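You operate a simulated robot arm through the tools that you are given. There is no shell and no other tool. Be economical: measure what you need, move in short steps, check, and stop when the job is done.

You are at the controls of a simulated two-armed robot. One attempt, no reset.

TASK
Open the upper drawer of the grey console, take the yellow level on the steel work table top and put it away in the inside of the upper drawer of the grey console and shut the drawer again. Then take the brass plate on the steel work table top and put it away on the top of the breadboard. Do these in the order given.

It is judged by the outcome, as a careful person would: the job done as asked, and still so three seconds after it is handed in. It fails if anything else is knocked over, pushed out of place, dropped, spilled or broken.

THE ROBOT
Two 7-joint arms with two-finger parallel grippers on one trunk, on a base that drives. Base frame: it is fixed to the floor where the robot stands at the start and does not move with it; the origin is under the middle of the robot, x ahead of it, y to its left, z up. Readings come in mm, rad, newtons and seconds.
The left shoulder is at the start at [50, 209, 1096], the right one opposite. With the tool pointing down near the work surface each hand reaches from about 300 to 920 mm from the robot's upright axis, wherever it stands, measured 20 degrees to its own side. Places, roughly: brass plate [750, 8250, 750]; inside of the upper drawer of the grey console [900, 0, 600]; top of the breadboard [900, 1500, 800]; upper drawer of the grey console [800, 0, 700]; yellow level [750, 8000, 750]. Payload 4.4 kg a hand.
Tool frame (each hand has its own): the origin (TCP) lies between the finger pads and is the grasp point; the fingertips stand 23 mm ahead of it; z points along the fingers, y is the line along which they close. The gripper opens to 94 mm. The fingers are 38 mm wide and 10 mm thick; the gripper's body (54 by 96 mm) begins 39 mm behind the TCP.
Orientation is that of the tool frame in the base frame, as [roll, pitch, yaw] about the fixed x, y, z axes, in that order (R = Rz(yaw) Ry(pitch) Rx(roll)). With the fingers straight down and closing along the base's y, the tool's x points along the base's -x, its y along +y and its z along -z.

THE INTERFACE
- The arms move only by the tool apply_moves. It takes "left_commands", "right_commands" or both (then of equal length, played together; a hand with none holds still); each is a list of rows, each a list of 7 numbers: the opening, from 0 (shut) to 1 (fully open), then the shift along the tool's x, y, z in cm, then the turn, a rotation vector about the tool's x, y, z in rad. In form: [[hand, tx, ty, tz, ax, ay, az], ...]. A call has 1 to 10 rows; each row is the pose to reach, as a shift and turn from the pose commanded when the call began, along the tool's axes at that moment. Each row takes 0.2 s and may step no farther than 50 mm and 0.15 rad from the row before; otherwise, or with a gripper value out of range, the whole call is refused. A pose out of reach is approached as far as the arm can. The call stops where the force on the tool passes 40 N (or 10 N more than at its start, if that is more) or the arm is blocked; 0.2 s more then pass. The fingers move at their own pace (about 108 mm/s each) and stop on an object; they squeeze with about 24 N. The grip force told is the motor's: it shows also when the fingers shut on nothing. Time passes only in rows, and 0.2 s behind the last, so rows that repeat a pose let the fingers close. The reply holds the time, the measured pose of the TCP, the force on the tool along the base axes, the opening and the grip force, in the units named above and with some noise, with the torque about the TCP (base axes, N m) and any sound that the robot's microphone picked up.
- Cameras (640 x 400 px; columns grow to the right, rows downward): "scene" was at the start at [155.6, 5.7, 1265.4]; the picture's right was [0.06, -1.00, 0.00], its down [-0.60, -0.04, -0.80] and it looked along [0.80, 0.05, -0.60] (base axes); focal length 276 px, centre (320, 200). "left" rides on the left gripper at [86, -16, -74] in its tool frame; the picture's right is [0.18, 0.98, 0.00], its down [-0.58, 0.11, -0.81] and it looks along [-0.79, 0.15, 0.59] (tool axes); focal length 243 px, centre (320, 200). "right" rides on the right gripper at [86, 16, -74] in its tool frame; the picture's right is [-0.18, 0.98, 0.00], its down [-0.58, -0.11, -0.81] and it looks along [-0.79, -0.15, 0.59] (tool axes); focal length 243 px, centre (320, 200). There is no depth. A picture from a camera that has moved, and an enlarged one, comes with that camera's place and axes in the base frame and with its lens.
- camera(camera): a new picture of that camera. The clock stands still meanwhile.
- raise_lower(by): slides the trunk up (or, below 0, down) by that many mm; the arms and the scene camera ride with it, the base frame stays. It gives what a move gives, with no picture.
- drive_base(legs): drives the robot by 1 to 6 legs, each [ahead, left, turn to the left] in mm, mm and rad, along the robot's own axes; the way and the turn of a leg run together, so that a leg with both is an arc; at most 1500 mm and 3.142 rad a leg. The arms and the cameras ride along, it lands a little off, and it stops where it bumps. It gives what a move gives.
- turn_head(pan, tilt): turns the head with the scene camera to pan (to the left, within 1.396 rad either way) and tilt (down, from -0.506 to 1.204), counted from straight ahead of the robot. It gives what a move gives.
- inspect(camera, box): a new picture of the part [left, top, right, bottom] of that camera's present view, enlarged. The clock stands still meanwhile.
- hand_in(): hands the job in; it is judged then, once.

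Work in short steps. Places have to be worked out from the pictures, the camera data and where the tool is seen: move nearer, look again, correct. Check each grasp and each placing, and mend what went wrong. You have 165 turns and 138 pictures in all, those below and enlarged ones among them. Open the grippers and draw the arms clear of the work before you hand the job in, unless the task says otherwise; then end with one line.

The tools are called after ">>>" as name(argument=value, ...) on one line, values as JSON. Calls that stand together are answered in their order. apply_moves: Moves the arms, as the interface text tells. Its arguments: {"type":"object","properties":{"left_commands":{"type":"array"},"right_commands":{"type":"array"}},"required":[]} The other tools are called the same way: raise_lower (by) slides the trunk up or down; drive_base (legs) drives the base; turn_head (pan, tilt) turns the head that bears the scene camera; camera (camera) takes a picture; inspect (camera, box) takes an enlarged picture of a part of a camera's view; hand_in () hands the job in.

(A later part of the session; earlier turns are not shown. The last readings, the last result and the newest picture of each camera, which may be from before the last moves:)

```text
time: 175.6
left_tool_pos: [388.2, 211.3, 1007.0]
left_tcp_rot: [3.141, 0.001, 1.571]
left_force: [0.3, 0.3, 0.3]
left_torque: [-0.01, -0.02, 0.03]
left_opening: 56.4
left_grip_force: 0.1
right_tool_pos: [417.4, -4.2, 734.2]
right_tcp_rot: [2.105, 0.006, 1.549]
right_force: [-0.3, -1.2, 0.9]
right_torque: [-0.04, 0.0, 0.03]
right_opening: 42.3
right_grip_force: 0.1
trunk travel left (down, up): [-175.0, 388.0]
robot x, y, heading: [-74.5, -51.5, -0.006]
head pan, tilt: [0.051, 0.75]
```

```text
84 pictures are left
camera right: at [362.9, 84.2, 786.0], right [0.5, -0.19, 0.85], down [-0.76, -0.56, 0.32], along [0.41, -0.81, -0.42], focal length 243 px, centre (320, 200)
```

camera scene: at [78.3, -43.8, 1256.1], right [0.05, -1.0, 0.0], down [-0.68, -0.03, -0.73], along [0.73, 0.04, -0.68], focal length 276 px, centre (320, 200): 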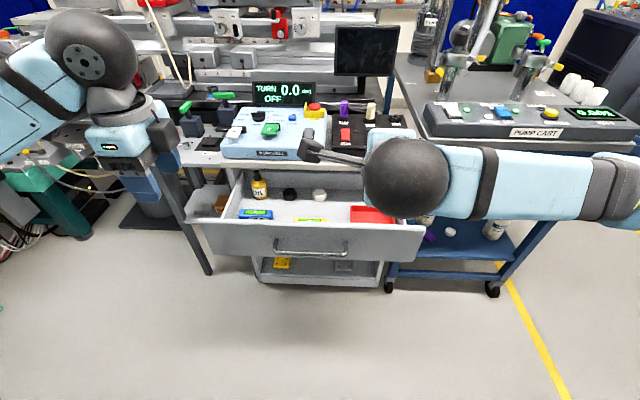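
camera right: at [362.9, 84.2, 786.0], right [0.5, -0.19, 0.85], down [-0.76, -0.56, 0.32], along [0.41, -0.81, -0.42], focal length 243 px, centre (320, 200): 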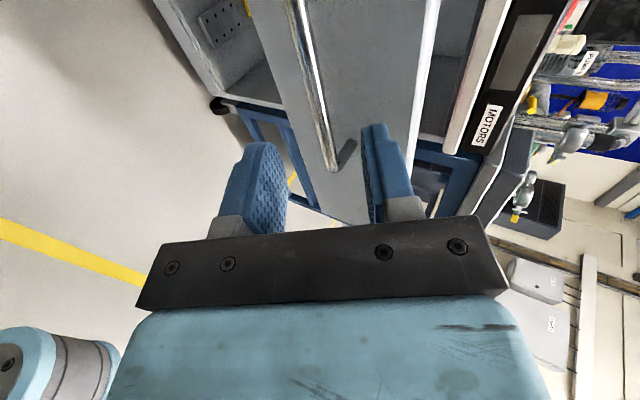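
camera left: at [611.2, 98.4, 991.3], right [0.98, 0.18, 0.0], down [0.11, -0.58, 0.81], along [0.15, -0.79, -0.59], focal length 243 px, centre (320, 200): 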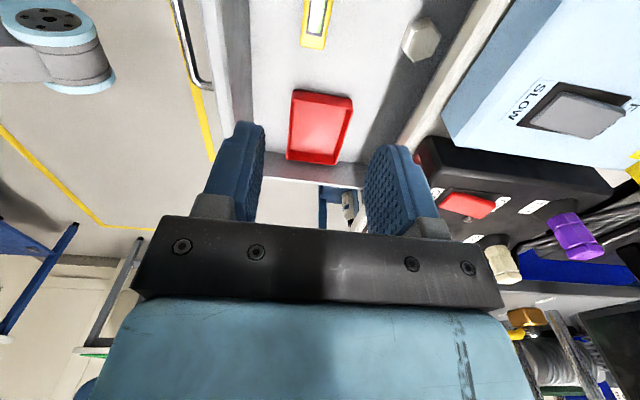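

Same geometry as the first grasp. Advance and close on the bar.

>>> apply_moves(right_commands=[[0.45, 0, 0, 1.5, 0, 0, 0], [0.45, 0, 0, 3, 0, 0, 0], [0.45, 0, 0, 4.5, 0, 0, 0], [0.45, 0, 0, 5.9, 0, 0, 0], [0.45, 0, 0, 5.9, 0, 0, 0], [0, 0, 0, 5.9, 0, 0, 0], [0, 0, 0, 5.9, 0, 0, 0], [0, 0, 0, 5.9, 0, 0, 0]])

>>> camera(camera="right")

```text
time: 177.3
left_tool_pos: [388.8, 211.8, 1007.5]
left_tcp_rot: [3.141, -0.002, 1.568]
left_force: [0.6, 0.2, 0.0]
left_torque: [-0.01, 0.0, -0.02]
left_opening: 56.4
left_grip_force: 0.1
right_tool_pos: [467.5, -5.1, 701.9]
right_tcp_rot: [2.107, 0.009, 1.548]
right_force: [-2.4, -1.4, -7.9]
right_torque: [-1.18, 0.12, 1.21]
right_opening: 11.8
right_grip_force: 45.1
trunk travel left (down, up): [-175.0, 388.0]
robot x, y, heading: [-71.3, -47.3, -0.003]
head pan, tilt: [0.051, 0.75]
```

```text
83 pictures are left
camera right: at [412.9, 83.4, 753.6], right [0.5, -0.19, 0.85], down [-0.76, -0.56, 0.32], along [0.41, -0.81, -0.42], focal length 243 px, centre (320, 200)
```

right: 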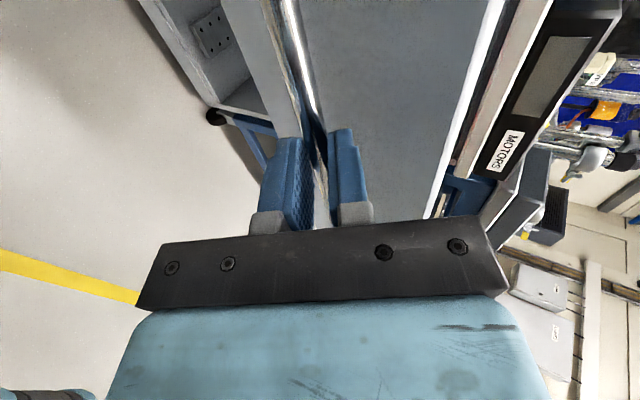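

Gripped. Push the drawer in gently.

>>> apply_moves(right_commands=[[0, 0, 0.25, 0.43, 0, 0, 0], [0, 0, 0.66, 1.12, 0, 0, 0], [0, 0, 1.22, 2.07, 0, 0, 0], [0, 0, 1.83, 3.1, 0, 0, 0], [0, 0, 2.44, 4.13, 0, 0, 0], [0, 0, 3.05, 5.17, 0, 0, 0], [0, 0, 3.66, 6.2, 0, 0, 0], [0, 0, 4.28, 7.23, 0, 0, 0], [0, 0, 4.8, 8.1, 0, 0, 0], [0, 0, 5.1, 8.6, 0, 0, 0]])

>>> inspect(camera="scene", box=[200, 130, 430, 290])

```text
time: 179.6
left_tool_pos: [388.1, 211.2, 1007.6]
left_tcp_rot: [-3.141, -0.001, 1.57]
left_force: [0.7, 0.2, 0.9]
left_torque: [0.0, -0.01, -0.01]
left_opening: 56.4
left_grip_force: 0.0
right_tool_pos: [568.0, -4.4, 701.7]
right_tcp_rot: [2.107, 0.006, 1.548]
right_force: [0.3, -12.8, -12.7]
right_torque: [-1.1, 0.23, 1.26]
right_opening: 11.8
right_grip_force: 45.1
trunk travel left (down, up): [-175.0, 388.0]
robot x, y, heading: [-69.6, -49.1, -0.004]
head pan, tilt: [0.051, 0.75]
```

```text
2.50 times, centred on (315, 210) of scene
camera zoom: at [79.6, -44.2, 1255.9], right [0.05, -1.0, 0.0], down [-0.68, -0.03, -0.73], along [0.73, 0.04, -0.68], focal length 689 px, centre (332, 175)
```

zoom: 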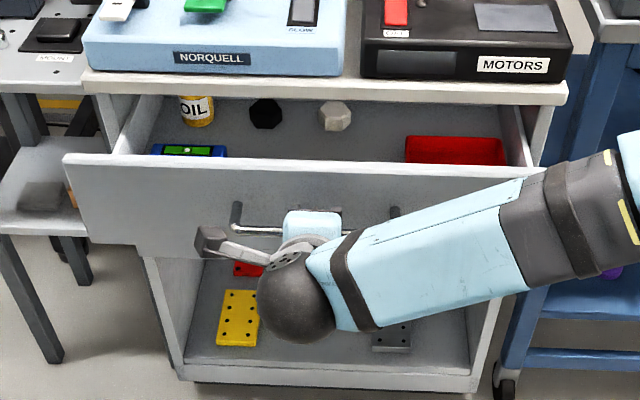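

Going in smoothly. Continue.

>>> apply_moves(right_commands=[[0, 0, 0.3, 0.5, 0, 0, 0], [0, 0, 0.85, 1.45, 0, 0, 0], [0, 0, 1.4, 2.4, 0, 0, 0], [0, 0, 2.0, 3.4, 0, 0, 0], [0, 0, 2.6, 4.4, 0, 0, 0], [0, 0, 3.2, 5.4, 0, 0, 0], [0, 0, 3.8, 6.4, 0, 0, 0], [0, 0, 4.4, 7.4, 0, 0, 0], [0, 0, 5.0, 8.4, 0, 0, 0], [0, 0, 5.4, 9.1, 0, 0, 0]])

>>> apply_moves(right_commands=[[0, 0, 0.2, 0.35, 0, 0, 0], [0, 0, 0.4, 0.7, 0, 0, 0], [0, 0, 0.6, 1.05, 0, 0, 0], [0, 0, 0.8, 1.4, 0, 0, 0]])

>>> inspect(camera="scene", box=[200, 130, 430, 290])

```text
time: 181.8
left_tool_pos: [388.5, 212.4, 1006.8]
left_tcp_rot: [-3.138, 0.003, 1.569]
left_force: [-0.4, 0.5, -0.7]
left_torque: [0.0, 0.0, -0.02]
left_opening: 56.4
left_grip_force: 0.2
right_tool_pos: [673.0, -4.5, 702.0]
right_tcp_rot: [2.11, 0.008, 1.548]
right_force: [0.9, 11.2, -15.3]
right_torque: [-1.26, 0.29, 0.71]
right_opening: 11.8
right_grip_force: 44.9
trunk travel left (down, up): [-175.0, 388.0]
robot x, y, heading: [-74.7, -47.5, -0.0]
head pan, tilt: [0.051, 0.75]
```

```text
time: 182.8
left_tool_pos: [386.4, 211.4, 1008.1]
left_tcp_rot: [3.139, 0.0, 1.567]
left_force: [-0.5, 0.1, 0.5]
left_torque: [0.01, 0.01, 0.0]
left_opening: 56.5
left_grip_force: 0.1
right_tool_pos: [683.1, -5.3, 702.3]
right_tcp_rot: [2.112, 0.007, 1.553]
right_force: [-8.2, -0.4, 5.7]
right_torque: [-1.83, -0.07, -0.14]
right_opening: 12.0
right_grip_force: 45.0
trunk travel left (down, up): [-175.0, 388.0]
robot x, y, heading: [-69.8, -50.0, 0.001]
head pan, tilt: [0.051, 0.75]
stopped in row 4 (right hand): the force on the tool passed its limit at 45 N (the readings are from after the stop); the commanded pose is now the measured one
```

```text
2.50 times, centred on (315, 210) of scene
camera zoom: at [76.5, -43.7, 1256.7], right [0.05, -1.0, 0.0], down [-0.68, -0.03, -0.73], along [0.73, 0.04, -0.68], focal length 689 px, centre (332, 175)
```

zoom: 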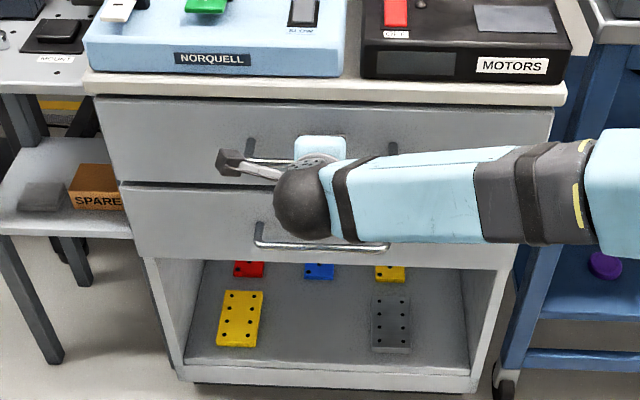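

Drawer fully shut (same TCP as when first gripped, hit the stop). Release and back off.

>>> apply_moves(right_commands=[[0.4, 0, 0, 0, 0, 0, 0], [0.4, 0, 0, 0, 0, 0, 0], [0.4, 0, 0, -1.5, 0, 0, 0], [0.4, 0, 0, -4, 0, 0, 0], [0.4, 0, 0, -8, 0, 0, 0], [0.4, 0, 0, -12, 0, 0, 0], [0.4, 0, 0, -15, 0, 0, 0]])

>>> camera(camera="scene")

```text
time: 184.3
left_tool_pos: [386.1, 212.4, 1006.7]
left_tcp_rot: [3.141, 0.0, 1.568]
left_force: [-0.2, -0.6, -1.7]
left_torque: [0.02, 0.03, 0.02]
left_opening: 56.2
left_grip_force: 0.0
right_tool_pos: [554.4, -3.2, 777.8]
right_tcp_rot: [2.113, 0.005, 1.552]
right_force: [-0.5, 0.5, -0.1]
right_torque: [-0.04, 0.03, -0.01]
right_opening: 37.9
right_grip_force: 0.1
trunk travel left (down, up): [-175.0, 388.0]
robot x, y, heading: [-73.2, -47.8, -0.001]
head pan, tilt: [0.051, 0.75]
```

```text
80 pictures are left
camera scene: at [77.4, -43.7, 1256.1], right [0.05, -1.0, 0.0], down [-0.68, -0.03, -0.73], along [0.73, 0.04, -0.68], focal length 276 px, centre (320, 200)
```

scene: 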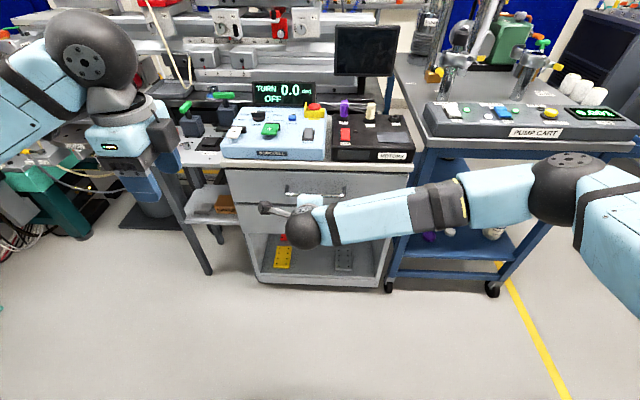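

Shut and clear. Back away, restore the right hand, and prepare to travel.

>>> drive_base(legs=[[-330, 0, 0]])

>>> apply_moves(right_commands=[[0.5, -2.1, 1.3, -1.7, 0.0628, 0.0628, -0.1086], [0.5, -4.2, 2.6, -3.4, 0.1256, 0.1256, -0.2172], [0.5, -6.3, 3.9, -5.1, 0.1884, 0.1884, -0.3258], [0.5, -8.4, 5.2, -6.8, 0.2512, 0.2512, -0.4344], [0.5, -10.5, 6.5, -8.5, 0.314, 0.314, -0.543], [0.5, -12.6, 7.8, -10.2, 0.3768, 0.3768, -0.6516], [0.5, -14.7, 9.1, -11.9, 0.4396, 0.4396, -0.7602], [0.5, -16.8, 10.4, -13.6, 0.5024, 0.5024, -0.8688], [0.5, -18.9, 11.7, -15.3, 0.5652, 0.5652, -0.9774], [0.5, -21, 13, -17, 0.628, 0.628, -1.086]])

>>> apply_moves(right_commands=[[0.5, 0, 0, 0, 0.0628, 0.0628, -0.1086], [0.5, 0, 0, 0, 0.1256, 0.1256, -0.2172], [0.5, 0, 0, 0, 0.1884, 0.1884, -0.3258], [0.5, 0, 0, 0, 0.1884, 0.1884, -0.3258]])

```text
time: 186.5
left_tool_pos: [53.1, 213.7, 1007.1]
left_tcp_rot: [3.139, -0.001, 1.572]
left_force: [-0.2, 0.2, -0.5]
left_torque: [0.0, 0.02, 0.0]
left_opening: 56.7
left_grip_force: 0.0
right_tool_pos: [222.2, 0.2, 778.2]
right_tcp_rot: [2.115, 0.004, 1.557]
right_force: [0.0, -0.2, 0.3]
right_torque: [-0.04, 0.01, -0.01]
right_opening: 37.3
right_grip_force: 0.1
trunk travel left (down, up): [-175.0, 388.0]
robot x, y, heading: [-400.9, -49.3, 0.007]
head pan, tilt: [0.051, 0.75]
```

```text
time: 188.7
left_tool_pos: [53.4, 213.8, 1007.4]
left_tcp_rot: [3.141, 0.002, 1.573]
left_force: [-0.2, 0.2, 0.4]
left_torque: [-0.04, 0.02, 0.02]
left_opening: 56.1
left_grip_force: 0.1
right_tool_pos: [140.2, -208.0, 980.6]
right_tcp_rot: [2.936, 0.134, 2.789]
right_force: [-0.8, -0.3, -0.1]
right_torque: [0.01, 0.02, -0.01]
right_opening: 47.0
right_grip_force: 0.0
trunk travel left (down, up): [-175.0, 388.0]
robot x, y, heading: [-408.7, -49.2, 0.006]
head pan, tilt: [0.051, 0.75]
```

```text
time: 189.7
left_tool_pos: [53.8, 214.5, 1007.5]
left_tcp_rot: [3.141, 0.001, 1.572]
left_force: [-0.3, -0.2, 1.0]
left_torque: [0.01, 0.03, 0.0]
left_opening: 56.3
left_grip_force: 0.1
right_tool_pos: [139.3, -208.6, 978.6]
right_tcp_rot: [-3.135, -0.022, 3.127]
right_force: [0.1, -0.3, 0.5]
right_torque: [0.01, -0.03, -0.02]
right_opening: 46.8
right_grip_force: 0.0
trunk travel left (down, up): [-175.0, 388.0]
robot x, y, heading: [-406.1, -48.1, 0.002]
head pan, tilt: [0.051, 0.75]
```

Extend both hands forward to keep elbows in, then turn left.

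>>> apply_moves(left_commands=[[0.6, -1.5, 4, 0, 0, 0, 0], [0.6, -3, 8, 0, 0, 0, 0], [0.6, -4.5, 12, 0, 0, 0, 0], [0.6, -6, 16, 0, 0, 0, 0], [0.6, -7.5, 20, 0, 0, 0, 0], [0.6, -9, 24, 0, 0, 0, 0], [0.6, -10, 28, 0, 0, 0, 0], [0.6, -11, 32, 0, 0, 0, 0], [0.6, -11, 35, 0, 0, 0, 0]], right_commands=[[0.5, -3, 0, 0, 0, 0, 0], [0.5, -6, 0, 0, 0, 0, 0], [0.5, -9, 0, 0, 0, 0, 0], [0.5, -12, 0, 0, 0, 0, 0], [0.5, -15, 0, 0, 0, 0, 0], [0.5, -18, 0, 0, 0, 0, 0], [0.5, -21, 0, 0, 0, 0, 0], [0.5, -24, 0, 0, 0, 0, 0], [0.5, -27, 0, 0, 0, 0, 0]])

>>> drive_base(legs=[[0, 0, 1.57]])

>>> turn_head(pan=0, tilt=0.4)

>>> camera(camera="scene")

```text
time: 191.7
left_tool_pos: [404.1, 100.4, 1007.7]
left_tcp_rot: [3.141, 0.001, 1.572]
left_force: [-0.4, 1.3, 0.2]
left_torque: [-0.02, 0.01, -0.02]
left_opening: 56.4
left_grip_force: 0.0
right_tool_pos: [411.8, -210.5, 971.4]
right_tcp_rot: [-3.137, -0.019, 3.126]
right_force: [-0.1, 0.8, -0.4]
right_torque: [0.02, 0.02, -0.03]
right_opening: 46.9
right_grip_force: 0.0
trunk travel left (down, up): [-175.0, 388.0]
robot x, y, heading: [-407.5, -51.4, 0.002]
head pan, tilt: [0.051, 0.75]
```

```text
time: 195.9
left_tool_pos: [-551.4, 762.6, 1009.0]
left_tcp_rot: [-3.141, -0.001, 3.14]
left_force: [-0.5, 1.0, -0.3]
left_torque: [-0.04, -0.03, 0.0]
left_opening: 56.5
left_grip_force: 0.1
right_tool_pos: [-239.4, 767.6, 972.1]
right_tcp_rot: [-3.136, -0.018, -1.591]
right_force: [-0.5, 0.0, -0.6]
right_torque: [-0.03, 0.02, -0.01]
right_opening: 46.7
right_grip_force: 0.1
trunk travel left (down, up): [-175.0, 388.0]
robot x, y, heading: [-406.0, -48.3, 1.566]
head pan, tilt: [0.051, 0.75]
```

```text
time: 196.8
left_tool_pos: [-550.6, 762.8, 1008.1]
left_tcp_rot: [3.142, -0.001, 3.139]
left_force: [-0.7, -0.1, -0.5]
left_torque: [-0.03, 0.03, 0.01]
left_opening: 56.1
left_grip_force: 0.1
right_tool_pos: [-239.1, 767.3, 972.1]
right_tcp_rot: [-3.136, -0.02, -1.591]
right_force: [0.2, 1.1, 1.0]
right_torque: [0.01, 0.01, -0.02]
right_opening: 47.0
right_grip_force: 0.0
trunk travel left (down, up): [-175.0, 388.0]
robot x, y, heading: [-408.4, -50.2, 1.566]
head pan, tilt: [0.0, 0.4]
```

```text
79 pictures are left
camera scene: at [-404.8, 112.2, 1287.1], right [1.0, 0.0, 0.0], down [0.0, -0.39, -0.92], along [0.0, 0.92, -0.39], focal length 276 px, centre (320, 200)
```

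scene: 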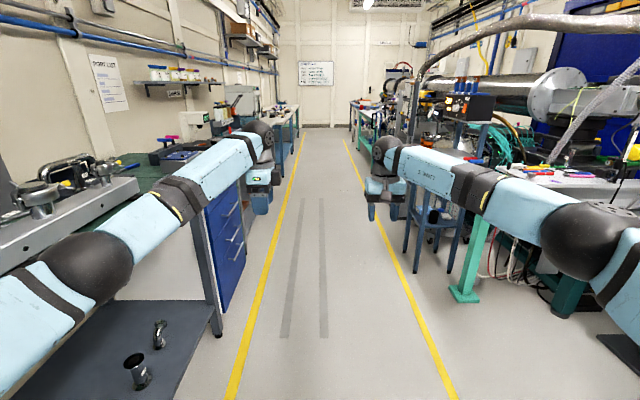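

Shift slightly right, advance to y≈1450 and look right at the breadboard area for planning.

>>> drive_base(legs=[[0, -70, 0], [1450, 0, 0]])

>>> turn_head(pan=-1.3, tilt=0.35)

>>> camera(camera="scene")

```text
time: 204.9
left_tool_pos: [-479.6, 2221.7, 1008.4]
left_tcp_rot: [3.141, -0.002, 3.139]
left_force: [0.4, -0.5, -0.4]
left_torque: [-0.02, 0.02, 0.0]
left_opening: 56.2
left_grip_force: 0.0
right_tool_pos: [-169.5, 2227.2, 971.6]
right_tcp_rot: [-3.138, -0.021, -1.591]
right_force: [-0.2, -0.9, -0.5]
right_torque: [0.03, 0.01, 0.0]
right_opening: 46.9
right_grip_force: 0.0
trunk travel left (down, up): [-175.0, 388.0]
robot x, y, heading: [-330.4, 1413.6, 1.57]
head pan, tilt: [0.0, 0.4]
```

```text
time: 206.4
left_tool_pos: [-480.6, 2221.0, 1009.2]
left_tcp_rot: [-3.142, 0.001, 3.139]
left_force: [-0.6, 0.4, 1.0]
left_torque: [0.02, -0.03, 0.01]
left_opening: 56.1
left_grip_force: 0.1
right_tool_pos: [-169.0, 2227.0, 971.6]
right_tcp_rot: [-3.137, -0.02, -1.59]
right_force: [-0.7, 0.4, -0.1]
right_torque: [-0.01, -0.01, 0.0]
right_opening: 46.9
right_grip_force: 0.1
trunk travel left (down, up): [-175.0, 388.0]
robot x, y, heading: [-335.4, 1410.5, 1.568]
head pan, tilt: [-1.3, 0.351]
```

```text
78 pictures are left
camera scene: at [-244.1, 1503.4, 1291.7], right [0.27, -0.96, 0.0], down [-0.33, -0.09, -0.94], along [0.91, 0.25, -0.34], focal length 276 px, centre (320, 200)
```

scene: 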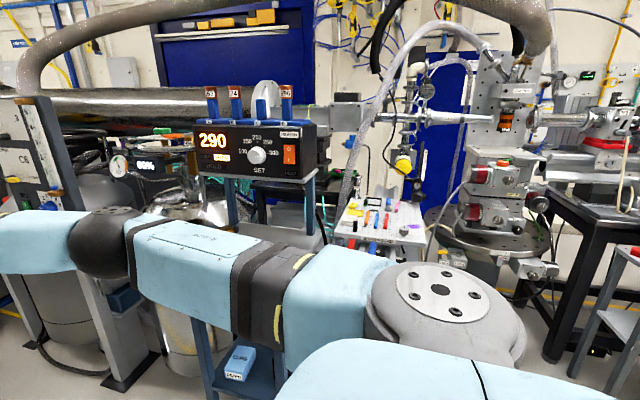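

The breadboard (perforated plate with coloured parts) is visible. Continue down the aisle.

>>> drive_base(legs=[[1300, 0, 0], [1300, 0, -0.02]])

>>> turn_head(pan=0, tilt=0.4)

```text
time: 219.2
left_tool_pos: [-511.4, 4850.2, 1009.1]
left_tcp_rot: [3.141, 0.0, -3.14]
left_force: [0.2, -1.1, -0.1]
left_torque: [-0.01, 0.01, -0.01]
left_opening: 56.1
left_grip_force: 0.0
right_tool_pos: [-200.6, 4857.8, 972.2]
right_tcp_rot: [-3.137, -0.02, -1.585]
right_force: [-1.1, 0.0, 0.3]
right_torque: [-0.01, -0.01, 0.0]
right_opening: 46.9
right_grip_force: 0.0
trunk travel left (down, up): [-175.0, 388.0]
robot x, y, heading: [-365.2, 4040.3, 1.576]
head pan, tilt: [-1.3, 0.351]
```

```text
time: 220.7
left_tool_pos: [-511.3, 4849.0, 1008.9]
left_tcp_rot: [3.141, 0.001, -3.139]
left_force: [0.0, -0.9, -0.8]
left_torque: [0.01, 0.03, -0.01]
left_opening: 56.4
left_grip_force: 0.1
right_tool_pos: [-202.0, 4857.1, 971.8]
right_tcp_rot: [-3.135, -0.019, -1.586]
right_force: [0.0, 0.5, 0.0]
right_torque: [-0.02, -0.01, 0.01]
right_opening: 47.1
right_grip_force: 0.1
trunk travel left (down, up): [-175.0, 388.0]
robot x, y, heading: [-364.4, 4039.4, 1.574]
head pan, tilt: [0.0, 0.4]
```

>>> drive_base(legs=[[1310, 0, -0.01], [1310, 0, -0.01], [1310, 0, 0]])

>>> drive_base(legs=[[0, 0, -1.57]])

>>> turn_head(pan=0.2, tilt=0.5)

>>> camera(camera="scene")

```text
time: 239.7
left_tool_pos: [-376.9, 8805.9, 1008.6]
left_tcp_rot: [-3.141, 0.0, 3.082]
left_force: [0.2, 0.4, 0.7]
left_torque: [-0.01, -0.01, -0.04]
left_opening: 56.4
left_grip_force: 0.1
right_tool_pos: [-65.7, 8793.2, 971.7]
right_tcp_rot: [-3.136, -0.019, -1.647]
right_force: [-0.3, -0.4, -0.5]
right_torque: [0.0, 0.02, 0.0]
right_opening: 47.0
right_grip_force: 0.0
trunk travel left (down, up): [-175.0, 388.0]
robot x, y, heading: [-279.8, 7982.8, 1.514]
head pan, tilt: [0.0, 0.4]
```

```text
time: 243.9
left_tool_pos: [537.0, 8090.6, 1009.4]
left_tcp_rot: [-3.141, 0.0, 1.519]
left_force: [-1.1, 0.3, -0.4]
left_torque: [0.02, 0.0, -0.03]
left_opening: 56.7
left_grip_force: 0.1
right_tool_pos: [528.1, 7780.7, 973.4]
right_tcp_rot: [-3.135, -0.019, 3.074]
right_force: [-0.5, 0.6, -0.4]
right_torque: [0.0, -0.02, -0.03]
right_opening: 46.6
right_grip_force: 0.1
trunk travel left (down, up): [-175.0, 388.0]
robot x, y, heading: [-281.6, 7988.2, -0.047]
head pan, tilt: [0.0, 0.4]
```

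```text
time: 244.6
left_tool_pos: [537.3, 8092.0, 1010.1]
left_tcp_rot: [3.141, 0.0, 1.517]
left_force: [1.3, -0.1, -0.1]
left_torque: [-0.02, -0.02, 0.03]
left_opening: 56.5
left_grip_force: 0.2
right_tool_pos: [527.8, 7780.7, 972.0]
right_tcp_rot: [-3.136, -0.019, 3.074]
right_force: [-0.6, 0.7, -1.0]
right_torque: [0.01, 0.01, 0.01]
right_opening: 47.0
right_grip_force: 0.0
trunk travel left (down, up): [-175.0, 388.0]
robot x, y, heading: [-282.4, 7987.3, -0.052]
head pan, tilt: [0.201, 0.499]
```

```text
77 pictures are left
camera scene: at [-120.8, 7998.1, 1278.1], right [0.15, -0.99, 0.0], down [-0.47, -0.07, -0.88], along [0.87, 0.13, -0.48], focal length 276 px, centre (320, 200)
```

scene: 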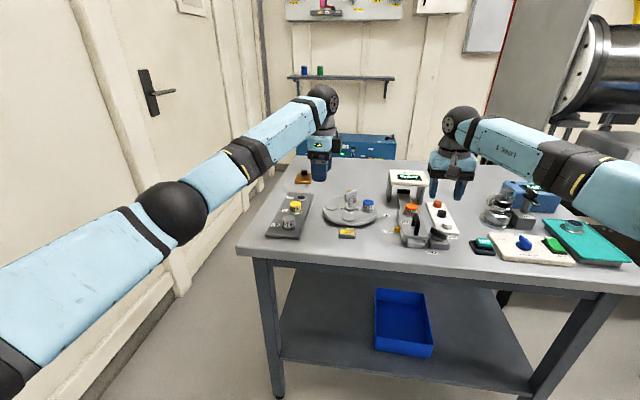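

Everything is as before. Retract hands a bit, square up, and drive to the table; the plate's knob should be near (893, 8215).

>>> apply_moves(left_commands=[[0.6, 0, -4, 0, 0, 0, 0], [0.6, 0, -8, 0, 0, 0, 0], [0.6, 0, -12, 0, 0, 0, 0], [0.6, 0, -15, 0, 0, 0, 0]], right_commands=[[0.5, 5, 0, -1, 0, 0, 0], [0.5, 10, 0, -2, 0, 0, 0], [0.5, 15, 0, -3, 0, 0, 0], [0.5, 20, 0, -4, 0, 0, 0]])

>>> drive_base(legs=[[0, 0, 0.05], [400, 30, 0]])

>>> turn_head(pan=0.25, tilt=0.7)

>>> camera(camera="scene")

>>> camera(camera="left")

```text
refused: row 1 steps farther than a row can; nothing moved
```

```text
time: 247.6
left_tool_pos: [925.9, 8153.6, 1008.1]
left_tcp_rot: [-3.142, 0.0, 1.56]
left_force: [-0.2, 0.3, 0.1]
left_torque: [0.03, -0.02, -0.01]
left_opening: 56.2
left_grip_force: 0.1
right_tool_pos: [930.2, 7841.9, 972.7]
right_tcp_rot: [-3.134, -0.02, 3.115]
right_force: [-0.1, -0.5, -0.2]
right_torque: [0.0, 0.0, 0.01]
right_opening: 46.9
right_grip_force: 0.1
trunk travel left (down, up): [-175.0, 388.0]
robot x, y, heading: [113.9, 8016.4, -0.006]
head pan, tilt: [0.201, 0.499]
stopped in leg 2: the robot was blocked; the commanded pose is now the measured one
```

```text
time: 248.3
left_tool_pos: [926.5, 8152.8, 1008.1]
left_tcp_rot: [-3.141, -0.001, 1.561]
left_force: [-0.3, -0.7, -1.1]
left_torque: [0.03, 0.04, 0.01]
left_opening: 56.3
left_grip_force: 0.0
right_tool_pos: [930.1, 7841.6, 972.9]
right_tcp_rot: [-3.136, -0.02, 3.113]
right_force: [0.0, -0.7, 0.1]
right_torque: [0.02, -0.02, 0.04]
right_opening: 46.9
right_grip_force: 0.0
trunk travel left (down, up): [-175.0, 388.0]
robot x, y, heading: [115.8, 8016.3, -0.007]
head pan, tilt: [0.25, 0.7]
```

```text
76 pictures are left
camera scene: at [265.7, 8035.4, 1260.4], right [0.24, -0.97, 0.0], down [-0.63, -0.15, -0.77], along [0.74, 0.18, -0.64], focal length 276 px, centre (320, 200)
```

scene: 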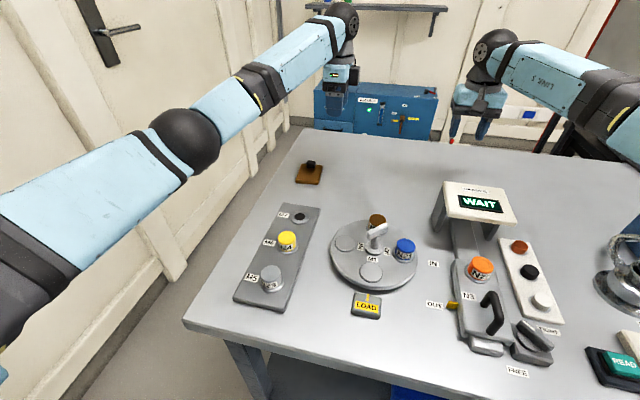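

```text
75 pictures are left
camera left: at [910.7, 8239.7, 1082.9], right [0.98, 0.17, 0.0], down [0.1, -0.58, 0.81], along [0.14, -0.79, -0.59], focal length 243 px, centre (320, 200)
```

left: 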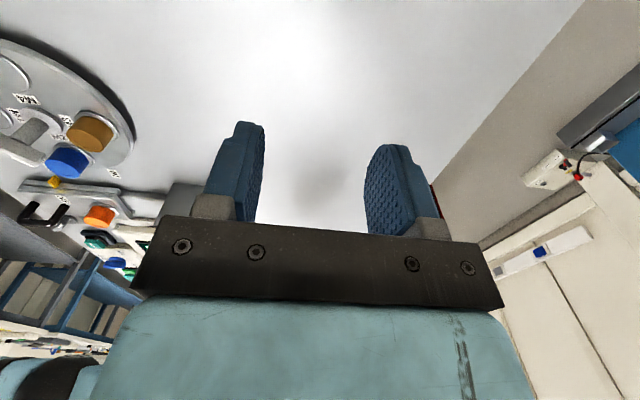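

It bumped right at the end (base against the table, likely). Back up 35 mm, and retract the right hand, then check for displacement.

>>> drive_base(legs=[[-35, 0, 0]])

>>> apply_moves(left_commands=[[0.6, 0, -3, 0, 0, 0, 0], [0.6, 0, -6, 0, 0, 0, 0], [0.6, 0, -9, 0, 0, 0, 0], [0.6, 0, -11, 0, 0, 0, 0], [0.6, 0, -11, 0, 0, 0, 0]], right_commands=[[0.5, 4, 0, -1, 0, 0, 0], [0.5, 8, 0, -2, 0, 0, 0], [0.5, 12, 0, -3, 0, 0, 0], [0.5, 16, 0, -4, 0, 0, 0], [0.5, 20, 0, -5, 0, 0, 0]])

>>> camera(camera="scene")

>>> inspect(camera="scene", box=[250, 130, 380, 212])

>>> camera(camera="left")

```text
time: 249.2
left_tool_pos: [890.5, 8153.1, 1009.5]
left_tcp_rot: [3.139, 0.002, 1.561]
left_force: [0.3, 0.5, 0.7]
left_torque: [0.0, -0.06, -0.01]
left_opening: 56.3
left_grip_force: 0.2
right_tool_pos: [892.5, 7843.1, 973.1]
right_tcp_rot: [-3.137, -0.02, 3.113]
right_force: [-0.7, 0.3, 0.8]
right_torque: [-0.03, -0.03, 0.02]
right_opening: 47.0
right_grip_force: 0.1
trunk travel left (down, up): [-175.0, 388.0]
robot x, y, heading: [78.4, 8013.5, -0.007]
head pan, tilt: [0.25, 0.7]
```

```text
time: 250.4
left_tool_pos: [779.3, 8154.5, 1009.8]
left_tcp_rot: [-3.141, 0.0, 1.559]
left_force: [-0.1, 0.6, 0.5]
left_torque: [-0.01, 0.0, 0.0]
left_opening: 56.5
left_grip_force: 0.0
right_tool_pos: [692.6, 7847.8, 1027.6]
right_tcp_rot: [-3.138, -0.02, 3.113]
right_force: [0.0, -0.3, 1.1]
right_torque: [-0.04, 0.0, 0.0]
right_opening: 47.1
right_grip_force: 0.1
trunk travel left (down, up): [-175.0, 388.0]
robot x, y, heading: [77.3, 8013.5, -0.007]
head pan, tilt: [0.25, 0.7]
```

```text
74 pictures are left
camera scene: at [229.5, 8035.4, 1260.4], right [0.24, -0.97, 0.0], down [-0.63, -0.15, -0.77], along [0.74, 0.18, -0.64], focal length 276 px, centre (320, 200)
```

scene: 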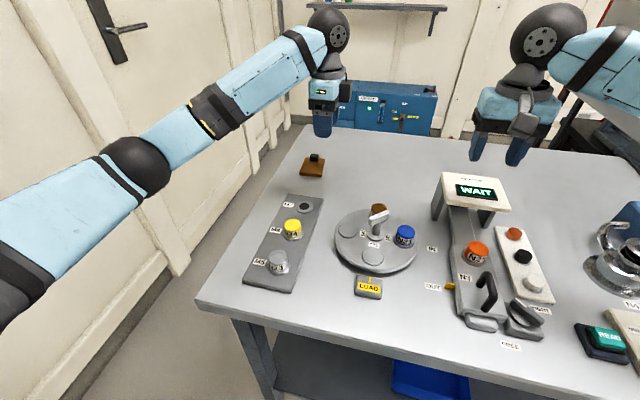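

```text
4.88 times, centred on (315, 171) of scene
camera zoom: at [229.5, 8035.4, 1260.4], right [0.24, -0.97, 0.0], down [-0.63, -0.15, -0.77], along [0.74, 0.18, -0.64], focal length 1345 px, centre (344, 342)
```

zoom: 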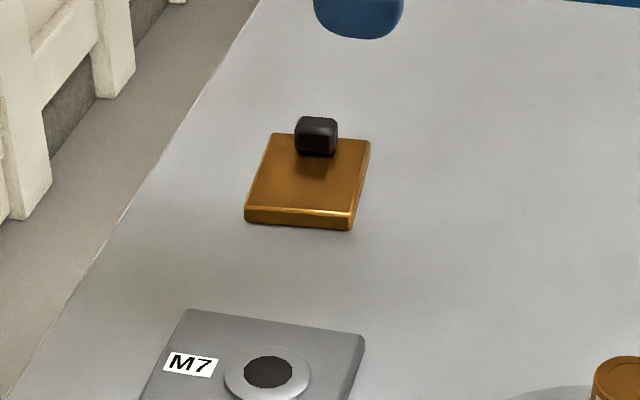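

```text
72 pictures are left
camera left: at [763.4, 8241.1, 1084.1], right [0.98, 0.17, 0.0], down [0.1, -0.58, 0.81], along [0.14, -0.79, -0.59], focal length 243 px, centre (320, 200)
```

left: 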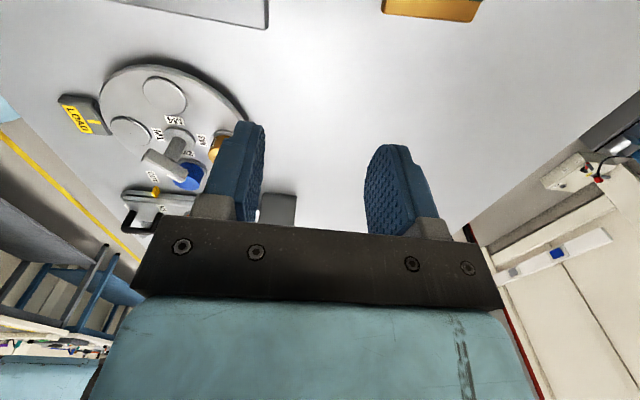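

The plate is unchanged; knob ≈ (891, 8213). Move over it at z≈940.

>>> apply_moves(left_commands=[[0.6, 1.3, 2.8, 0, 0, 0, -0.03], [0.6, 2.6, 5.6, 1, 0, 0, -0.06], [0.6, 4, 8.4, 2, 0, 0, -0.09], [0.6, 5.3, 11.2, 4, 0, 0, -0.11], [0.6, 5.3, 11.2, 7, 0, 0, -0.11], [0.6, 5.3, 11.2, 7, 0, 0, -0.11]])

>>> camera(camera="left")

>>> inspect(camera="scene", box=[250, 90, 410, 192])

```text
time: 251.8
left_tool_pos: [892.7, 8206.9, 938.2]
left_tcp_rot: [-3.141, -0.002, 1.67]
left_force: [0.1, -0.7, 1.5]
left_torque: [0.02, 0.03, 0.0]
left_opening: 56.3
left_grip_force: 0.0
right_tool_pos: [691.5, 7847.0, 1027.2]
right_tcp_rot: [-3.137, -0.019, 3.114]
right_force: [0.0, 0.5, 0.8]
right_torque: [-0.04, 0.01, -0.02]
right_opening: 46.9
right_grip_force: 0.0
trunk travel left (down, up): [-175.0, 388.0]
robot x, y, heading: [78.9, 8015.4, -0.009]
head pan, tilt: [0.25, 0.7]
```

```text
71 pictures are left
camera left: at [867.5, 8291.5, 1012.8], right [0.96, 0.28, 0.0], down [0.17, -0.57, 0.81], along [0.23, -0.77, -0.59], focal length 243 px, centre (320, 200)
```

left: 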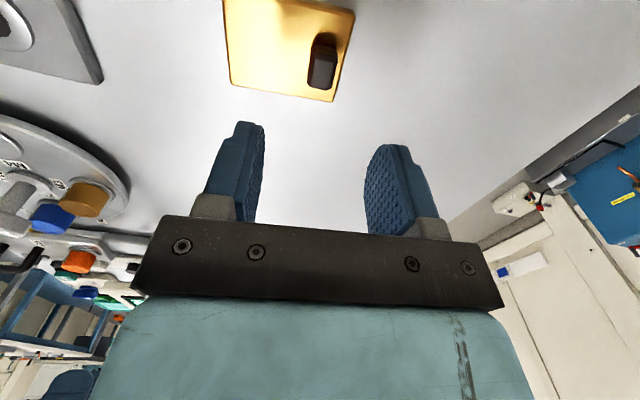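

```text
3.92 times, centred on (330, 141) of scene
camera zoom: at [229.7, 8035.5, 1260.4], right [0.24, -0.97, 0.0], down [-0.63, -0.15, -0.77], along [0.74, 0.18, -0.64], focal length 1081 px, centre (281, 431)
```

zoom: 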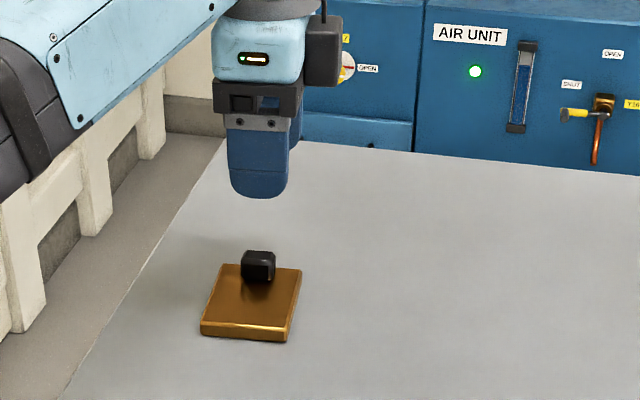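

>>> inspect(camera="left", box=[220, 0, 420, 125])

```text
3.20 times, centred on (320, 62) of left
camera zoom: at [867.5, 8291.5, 1012.8], right [0.96, 0.28, 0.0], down [0.17, -0.57, 0.81], along [0.23, -0.77, -0.59], focal length 776 px, centre (320, 640)
```

zoom: 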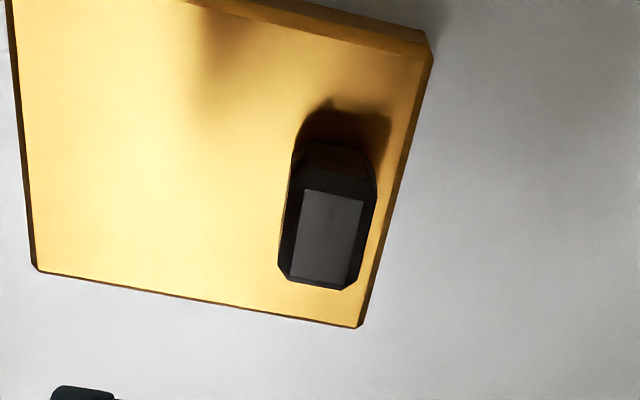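

Knob top centre ≈ (892, 8214, 852), about 20×26 mm, aligned with the hand. Descend to z≈872 and re-check.

>>> apply_moves(left_commands=[[0.6, 0.7, 0, 2, 0, 0, -0.02], [0.6, 0.7, 0, 4, 0, 0, -0.02], [0.6, 0.7, 0, 5.5, 0, 0, -0.02], [0.6, 0.7, 0, 6.6, 0, 0, -0.02], [0.6, 0.7, 0, 6.6, 0, 0, -0.02]])

>>> camera(camera="left")

>>> inspect(camera="scene", box=[270, 110, 370, 174])

```text
time: 253.0
left_tool_pos: [891.6, 8213.2, 873.1]
left_tcp_rot: [-3.141, 0.0, 1.69]
left_force: [0.8, -0.2, 0.1]
left_torque: [0.01, -0.03, -0.02]
left_opening: 56.6
left_grip_force: 0.1
right_tool_pos: [692.3, 7846.0, 1026.9]
right_tcp_rot: [-3.136, -0.02, 3.113]
right_force: [0.6, 0.5, 0.5]
right_torque: [-0.01, -0.04, 0.0]
right_opening: 47.1
right_grip_force: 0.2
trunk travel left (down, up): [-175.0, 388.0]
robot x, y, heading: [78.4, 8015.3, -0.01]
head pan, tilt: [0.25, 0.7]
```

```text
68 pictures are left
camera left: at [865.9, 8297.1, 947.2], right [0.95, 0.3, 0.0], down [0.18, -0.56, 0.81], along [0.24, -0.77, -0.59], focal length 243 px, centre (320, 200)
```

left: 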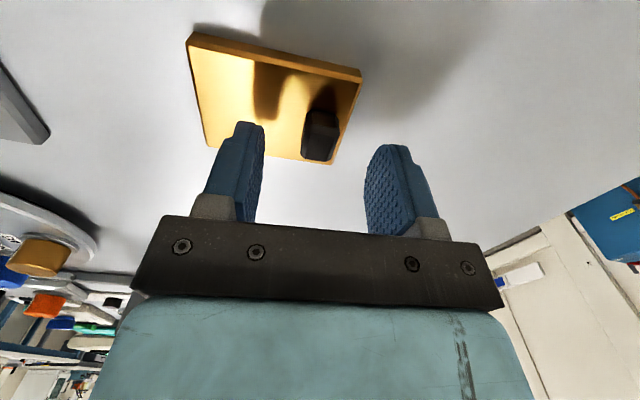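

```text
6.25 times, centred on (320, 142) of scene
camera zoom: at [229.9, 8035.7, 1260.3], right [0.24, -0.97, 0.0], down [-0.63, -0.15, -0.77], along [0.74, 0.18, -0.64], focal length 1723 px, centre (320, 562)
```

zoom: 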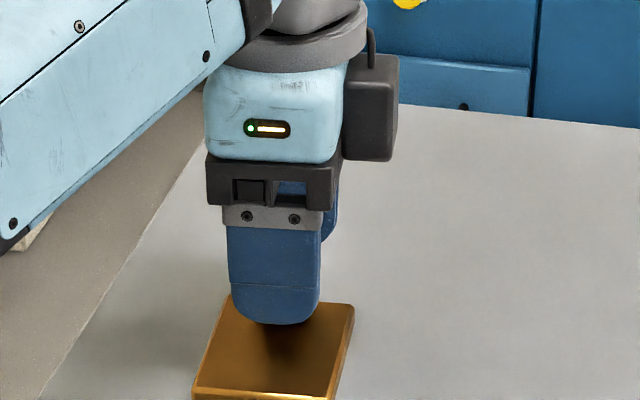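

Still centred. Descend 15 mm and close.

>>> apply_moves(left_commands=[[0.6, 0.1, 0, 0.7, 0, 0, 0], [0.6, 0.1, 0, 1.5, 0, 0, 0], [0.6, 0.1, 0, 1.5, 0, 0, 0], [0, 0.1, 0, 1.5, 0, 0, 0], [0, 0.1, 0, 1.5, 0, 0, 0], [0, 0.1, 0, 1.5, 0, 0, 0]])

>>> camera(camera="left")

```text
time: 254.4
left_tool_pos: [892.4, 8214.8, 856.6]
left_tcp_rot: [3.141, 0.002, 1.689]
left_force: [0.9, 0.1, 0.6]
left_torque: [0.0, 0.02, -0.06]
left_opening: 17.7
left_grip_force: 23.9
right_tool_pos: [691.5, 7846.5, 1027.2]
right_tcp_rot: [-3.137, -0.019, 3.114]
right_force: [-0.4, -0.1, -1.0]
right_torque: [-0.02, -0.02, 0.02]
right_opening: 47.2
right_grip_force: 0.0
trunk travel left (down, up): [-175.0, 388.0]
robot x, y, heading: [81.2, 8015.6, -0.009]
head pan, tilt: [0.25, 0.7]
```

```text
66 pictures are left
camera left: at [865.8, 8298.5, 931.6], right [0.95, 0.3, 0.0], down [0.18, -0.56, 0.81], along [0.24, -0.77, -0.59], focal length 243 px, centre (320, 200)
```

left: 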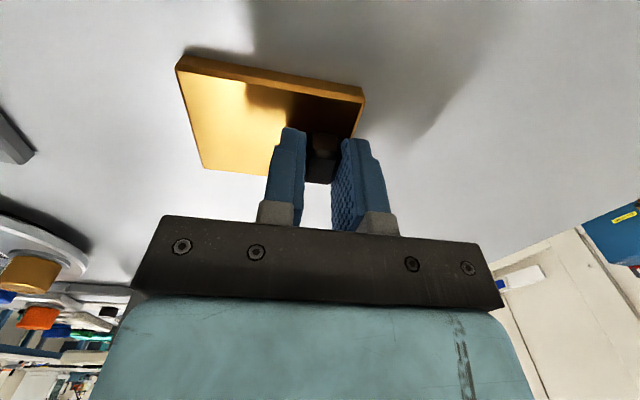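

Knob gripped (17.7 mm). Lift slowly and check.

>>> apply_moves(left_commands=[[0, 0, 0, -0.5, 0, 0, 0], [0, 0, 0, -1.5, 0, 0, 0], [0, 0, 0, -3, 0, 0, 0], [0, 0, 0, -5, 0, 0, 0], [0, 0, 0, -8, 0, 0, 0], [0, 0, 0, -11, 0, 0, 0], [0, 0, 0, -14, 0, 0, 0], [0, 0, 0, -14, 0, 0, 0]])

>>> camera(camera="left")

>>> inspect(camera="scene", box=[250, 50, 410, 152])

```text
time: 256.2
left_tool_pos: [893.9, 8213.5, 998.4]
left_tcp_rot: [-3.141, 0.001, 1.689]
left_force: [0.1, -0.4, -4.8]
left_torque: [-0.02, -0.07, -0.02]
left_opening: 17.8
left_grip_force: 23.8
right_tool_pos: [692.2, 7847.0, 1026.2]
right_tcp_rot: [-3.136, -0.021, 3.113]
right_force: [0.4, -0.3, -0.2]
right_torque: [0.02, -0.01, -0.03]
right_opening: 46.9
right_grip_force: 0.1
trunk travel left (down, up): [-175.0, 388.0]
robot x, y, heading: [80.0, 8015.5, -0.009]
head pan, tilt: [0.25, 0.7]
```

```text
65 pictures are left
camera left: at [867.1, 8298.8, 1071.9], right [0.95, 0.3, 0.0], down [0.18, -0.56, 0.81], along [0.24, -0.77, -0.59], focal length 243 px, centre (320, 200)
```

left: 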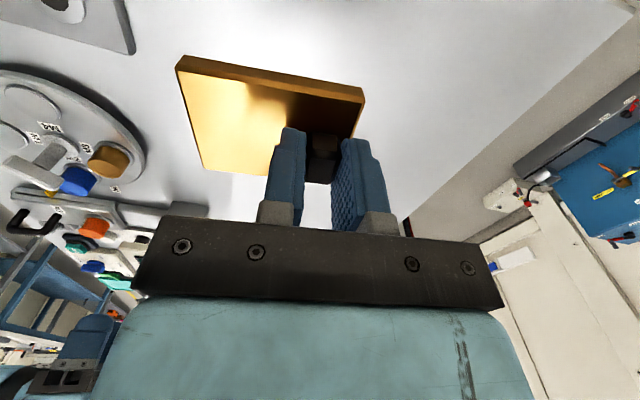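

```text
3.92 times, centred on (330, 101) of scene
camera zoom: at [230.8, 8036.0, 1260.1], right [0.24, -0.97, 0.0], down [-0.63, -0.15, -0.76], along [0.74, 0.18, -0.64], focal length 1081 px, centre (281, 588)
```

zoom: 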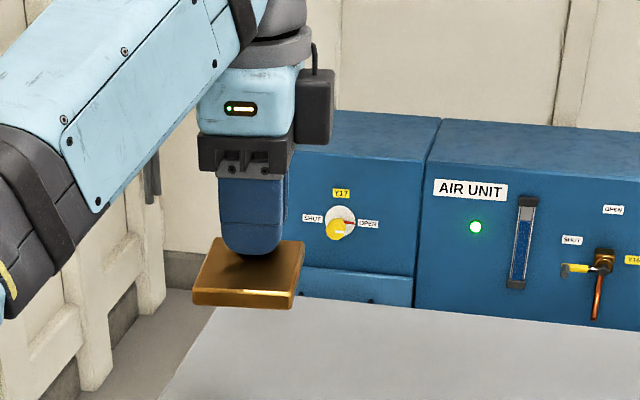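

Plate held level. Back up, extend the right hand, and turn right for the drive back.

>>> drive_base(legs=[[-480, 0, 0]])

>>> apply_moves(left_commands=[[0, -1, 0, 0, 0, 0, 0], [0, -2, 0, 0, 0, 0, 0], [0, -3, 0, 0, 0, 0, 0], [0, -4, 0, 0, 0, 0, 0], [0, -5, 0, 0, 0, 0, 0], [0, -5, 0, 0, 0, 0, 0]], right_commands=[[0.5, -4, 0, 0.5, 0, 0, 0], [0.5, -8, 0, 1, 0, 0, 0], [0.5, -12, 0, 1.5, 0, 0, 0], [0.5, -16, 0, 2, 0, 0, 0], [0.5, -20, 0, 2.5, 0, 0, 0], [0.5, -20, 0, 2.5, 0, 0, 0]])

>>> drive_base(legs=[[0, 0, -1.565]])

>>> turn_head(pan=0, tilt=0.4)

>>> camera(camera="scene")

```text
time: 259.1
left_tool_pos: [397.7, 8215.6, 997.5]
left_tcp_rot: [3.141, -0.001, 1.683]
left_force: [-0.6, 0.3, -3.8]
left_torque: [0.01, -0.09, -0.02]
left_opening: 17.9
left_grip_force: 24.4
right_tool_pos: [194.7, 7849.0, 1027.3]
right_tcp_rot: [-3.136, -0.017, 3.107]
right_force: [-0.8, -0.1, 0.0]
right_torque: [-0.02, -0.03, -0.02]
right_opening: 47.0
right_grip_force: 0.0
trunk travel left (down, up): [-175.0, 388.0]
robot x, y, heading: [-416.9, 8022.7, -0.015]
head pan, tilt: [0.25, 0.7]
```

```text
time: 260.5
left_tool_pos: [403.5, 8167.1, 998.8]
left_tcp_rot: [3.141, 0.0, 1.684]
left_force: [-0.5, -0.1, -4.2]
left_torque: [0.03, -0.12, 0.02]
left_opening: 18.1
left_grip_force: 23.7
right_tool_pos: [394.9, 7842.1, 999.8]
right_tcp_rot: [-3.135, -0.019, 3.106]
right_force: [0.5, 0.8, 0.3]
right_torque: [0.01, -0.01, -0.01]
right_opening: 47.0
right_grip_force: 0.2
trunk travel left (down, up): [-175.0, 388.0]
robot x, y, heading: [-415.3, 8027.5, -0.02]
head pan, tilt: [0.25, 0.7]
```

```text
time: 264.6
left_tool_pos: [-250.8, 7204.9, 997.7]
left_tcp_rot: [3.141, 0.0, 0.142]
left_force: [-0.6, 0.1, -4.1]
left_torque: [-0.11, -0.04, 0.0]
left_opening: 18.1
left_grip_force: 23.7
right_tool_pos: [-574.9, 7205.7, 998.1]
right_tcp_rot: [-3.136, -0.019, 1.567]
right_force: [-0.3, 0.0, 0.2]
right_torque: [0.0, -0.01, -0.02]
right_opening: 47.2
right_grip_force: 0.1
trunk travel left (down, up): [-175.0, 388.0]
robot x, y, heading: [-419.5, 8019.2, -1.557]
head pan, tilt: [0.25, 0.7]
```

```text
time: 265.4
left_tool_pos: [-249.1, 7206.0, 998.7]
left_tcp_rot: [-3.14, 0.0, 0.14]
left_force: [-0.8, 0.0, -3.3]
left_torque: [-0.08, -0.03, -0.02]
left_opening: 17.9
left_grip_force: 23.6
right_tool_pos: [-575.1, 7205.4, 998.3]
right_tcp_rot: [-3.136, -0.02, 1.566]
right_force: [-0.7, -0.2, 0.4]
right_torque: [0.01, -0.02, -0.03]
right_opening: 47.0
right_grip_force: 0.0
trunk travel left (down, up): [-175.0, 388.0]
robot x, y, heading: [-418.3, 8020.3, -1.563]
head pan, tilt: [0.0, 0.4]
```

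```text
63 pictures are left
camera scene: at [-414.4, 7862.5, 1287.0], right [-1.0, -0.01, 0.0], down [-0.01, 0.39, -0.92], along [0.01, -0.92, -0.39], focal length 276 px, centre (320, 200)
```

scene: 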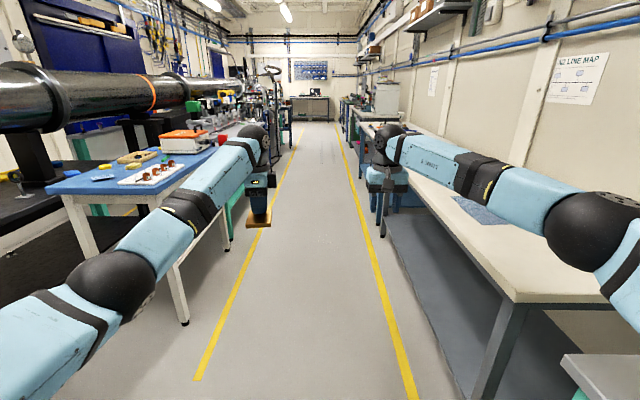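

Drive back in legs.

>>> drive_base(legs=[[0, 60, -0.01], [1350, 0, 0], [1350, 0, -0.01]])

```text
time: 279.4
left_tool_pos: [-292.1, 4488.9, 997.5]
left_tcp_rot: [-3.142, 0.001, 0.093]
left_force: [-0.2, -0.3, -4.1]
left_torque: [-0.1, -0.01, -0.01]
left_opening: 17.9
left_grip_force: 24.3
right_tool_pos: [-619.0, 4504.1, 998.4]
right_tcp_rot: [-3.135, -0.02, 1.514]
right_force: [0.6, 0.9, 0.8]
right_torque: [-0.01, -0.01, -0.02]
right_opening: 46.9
right_grip_force: 0.1
trunk travel left (down, up): [-175.0, 388.0]
robot x, y, heading: [-421.5, 5319.8, -1.607]
head pan, tilt: [0.0, 0.4]
```

>>> drive_base(legs=[[0, 50, 0.03], [1300, 0, 0], [1300, 0, 0], [1250, 0, 0]])

>>> turn_head(pan=1.2, tilt=0.4)

>>> camera(camera="scene")

```text
time: 298.6
left_tool_pos: [-363.8, 667.6, 997.5]
left_tcp_rot: [3.14, -0.001, 0.113]
left_force: [-0.8, 0.0, -4.6]
left_torque: [-0.1, 0.0, 0.05]
left_opening: 17.8
left_grip_force: 24.0
right_tool_pos: [-690.0, 676.1, 998.7]
right_tcp_rot: [-3.138, -0.022, 1.539]
right_force: [-0.5, 0.5, 0.3]
right_torque: [-0.03, -0.01, -0.02]
right_opening: 46.7
right_grip_force: 0.0
trunk travel left (down, up): [-175.0, 388.0]
robot x, y, heading: [-512.4, 1492.3, -1.584]
head pan, tilt: [0.0, 0.4]
```

```text
time: 300.0
left_tool_pos: [-364.7, 667.9, 996.5]
left_tcp_rot: [3.141, 0.0, 0.114]
left_force: [0.3, 0.3, -3.6]
left_torque: [-0.07, -0.01, 0.02]
left_opening: 17.7
left_grip_force: 24.3
right_tool_pos: [-688.9, 674.4, 998.1]
right_tcp_rot: [-3.136, -0.019, 1.537]
right_force: [0.1, 0.0, -0.4]
right_torque: [-0.02, 0.02, 0.0]
right_opening: 47.0
right_grip_force: 0.0
trunk travel left (down, up): [-175.0, 388.0]
robot x, y, heading: [-510.0, 1492.4, -1.582]
head pan, tilt: [1.201, 0.4]
```

```text
62 pictures are left
camera scene: at [-424.4, 1386.1, 1287.1], right [-0.38, -0.93, 0.0], down [-0.36, 0.15, -0.92], along [0.85, -0.35, -0.39], focal length 276 px, centre (320, 200)
```

scene: 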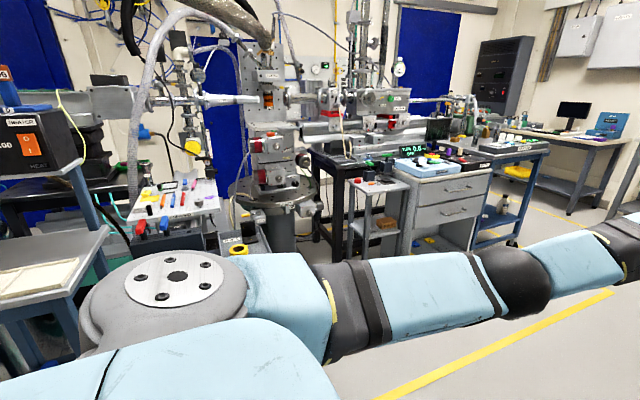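

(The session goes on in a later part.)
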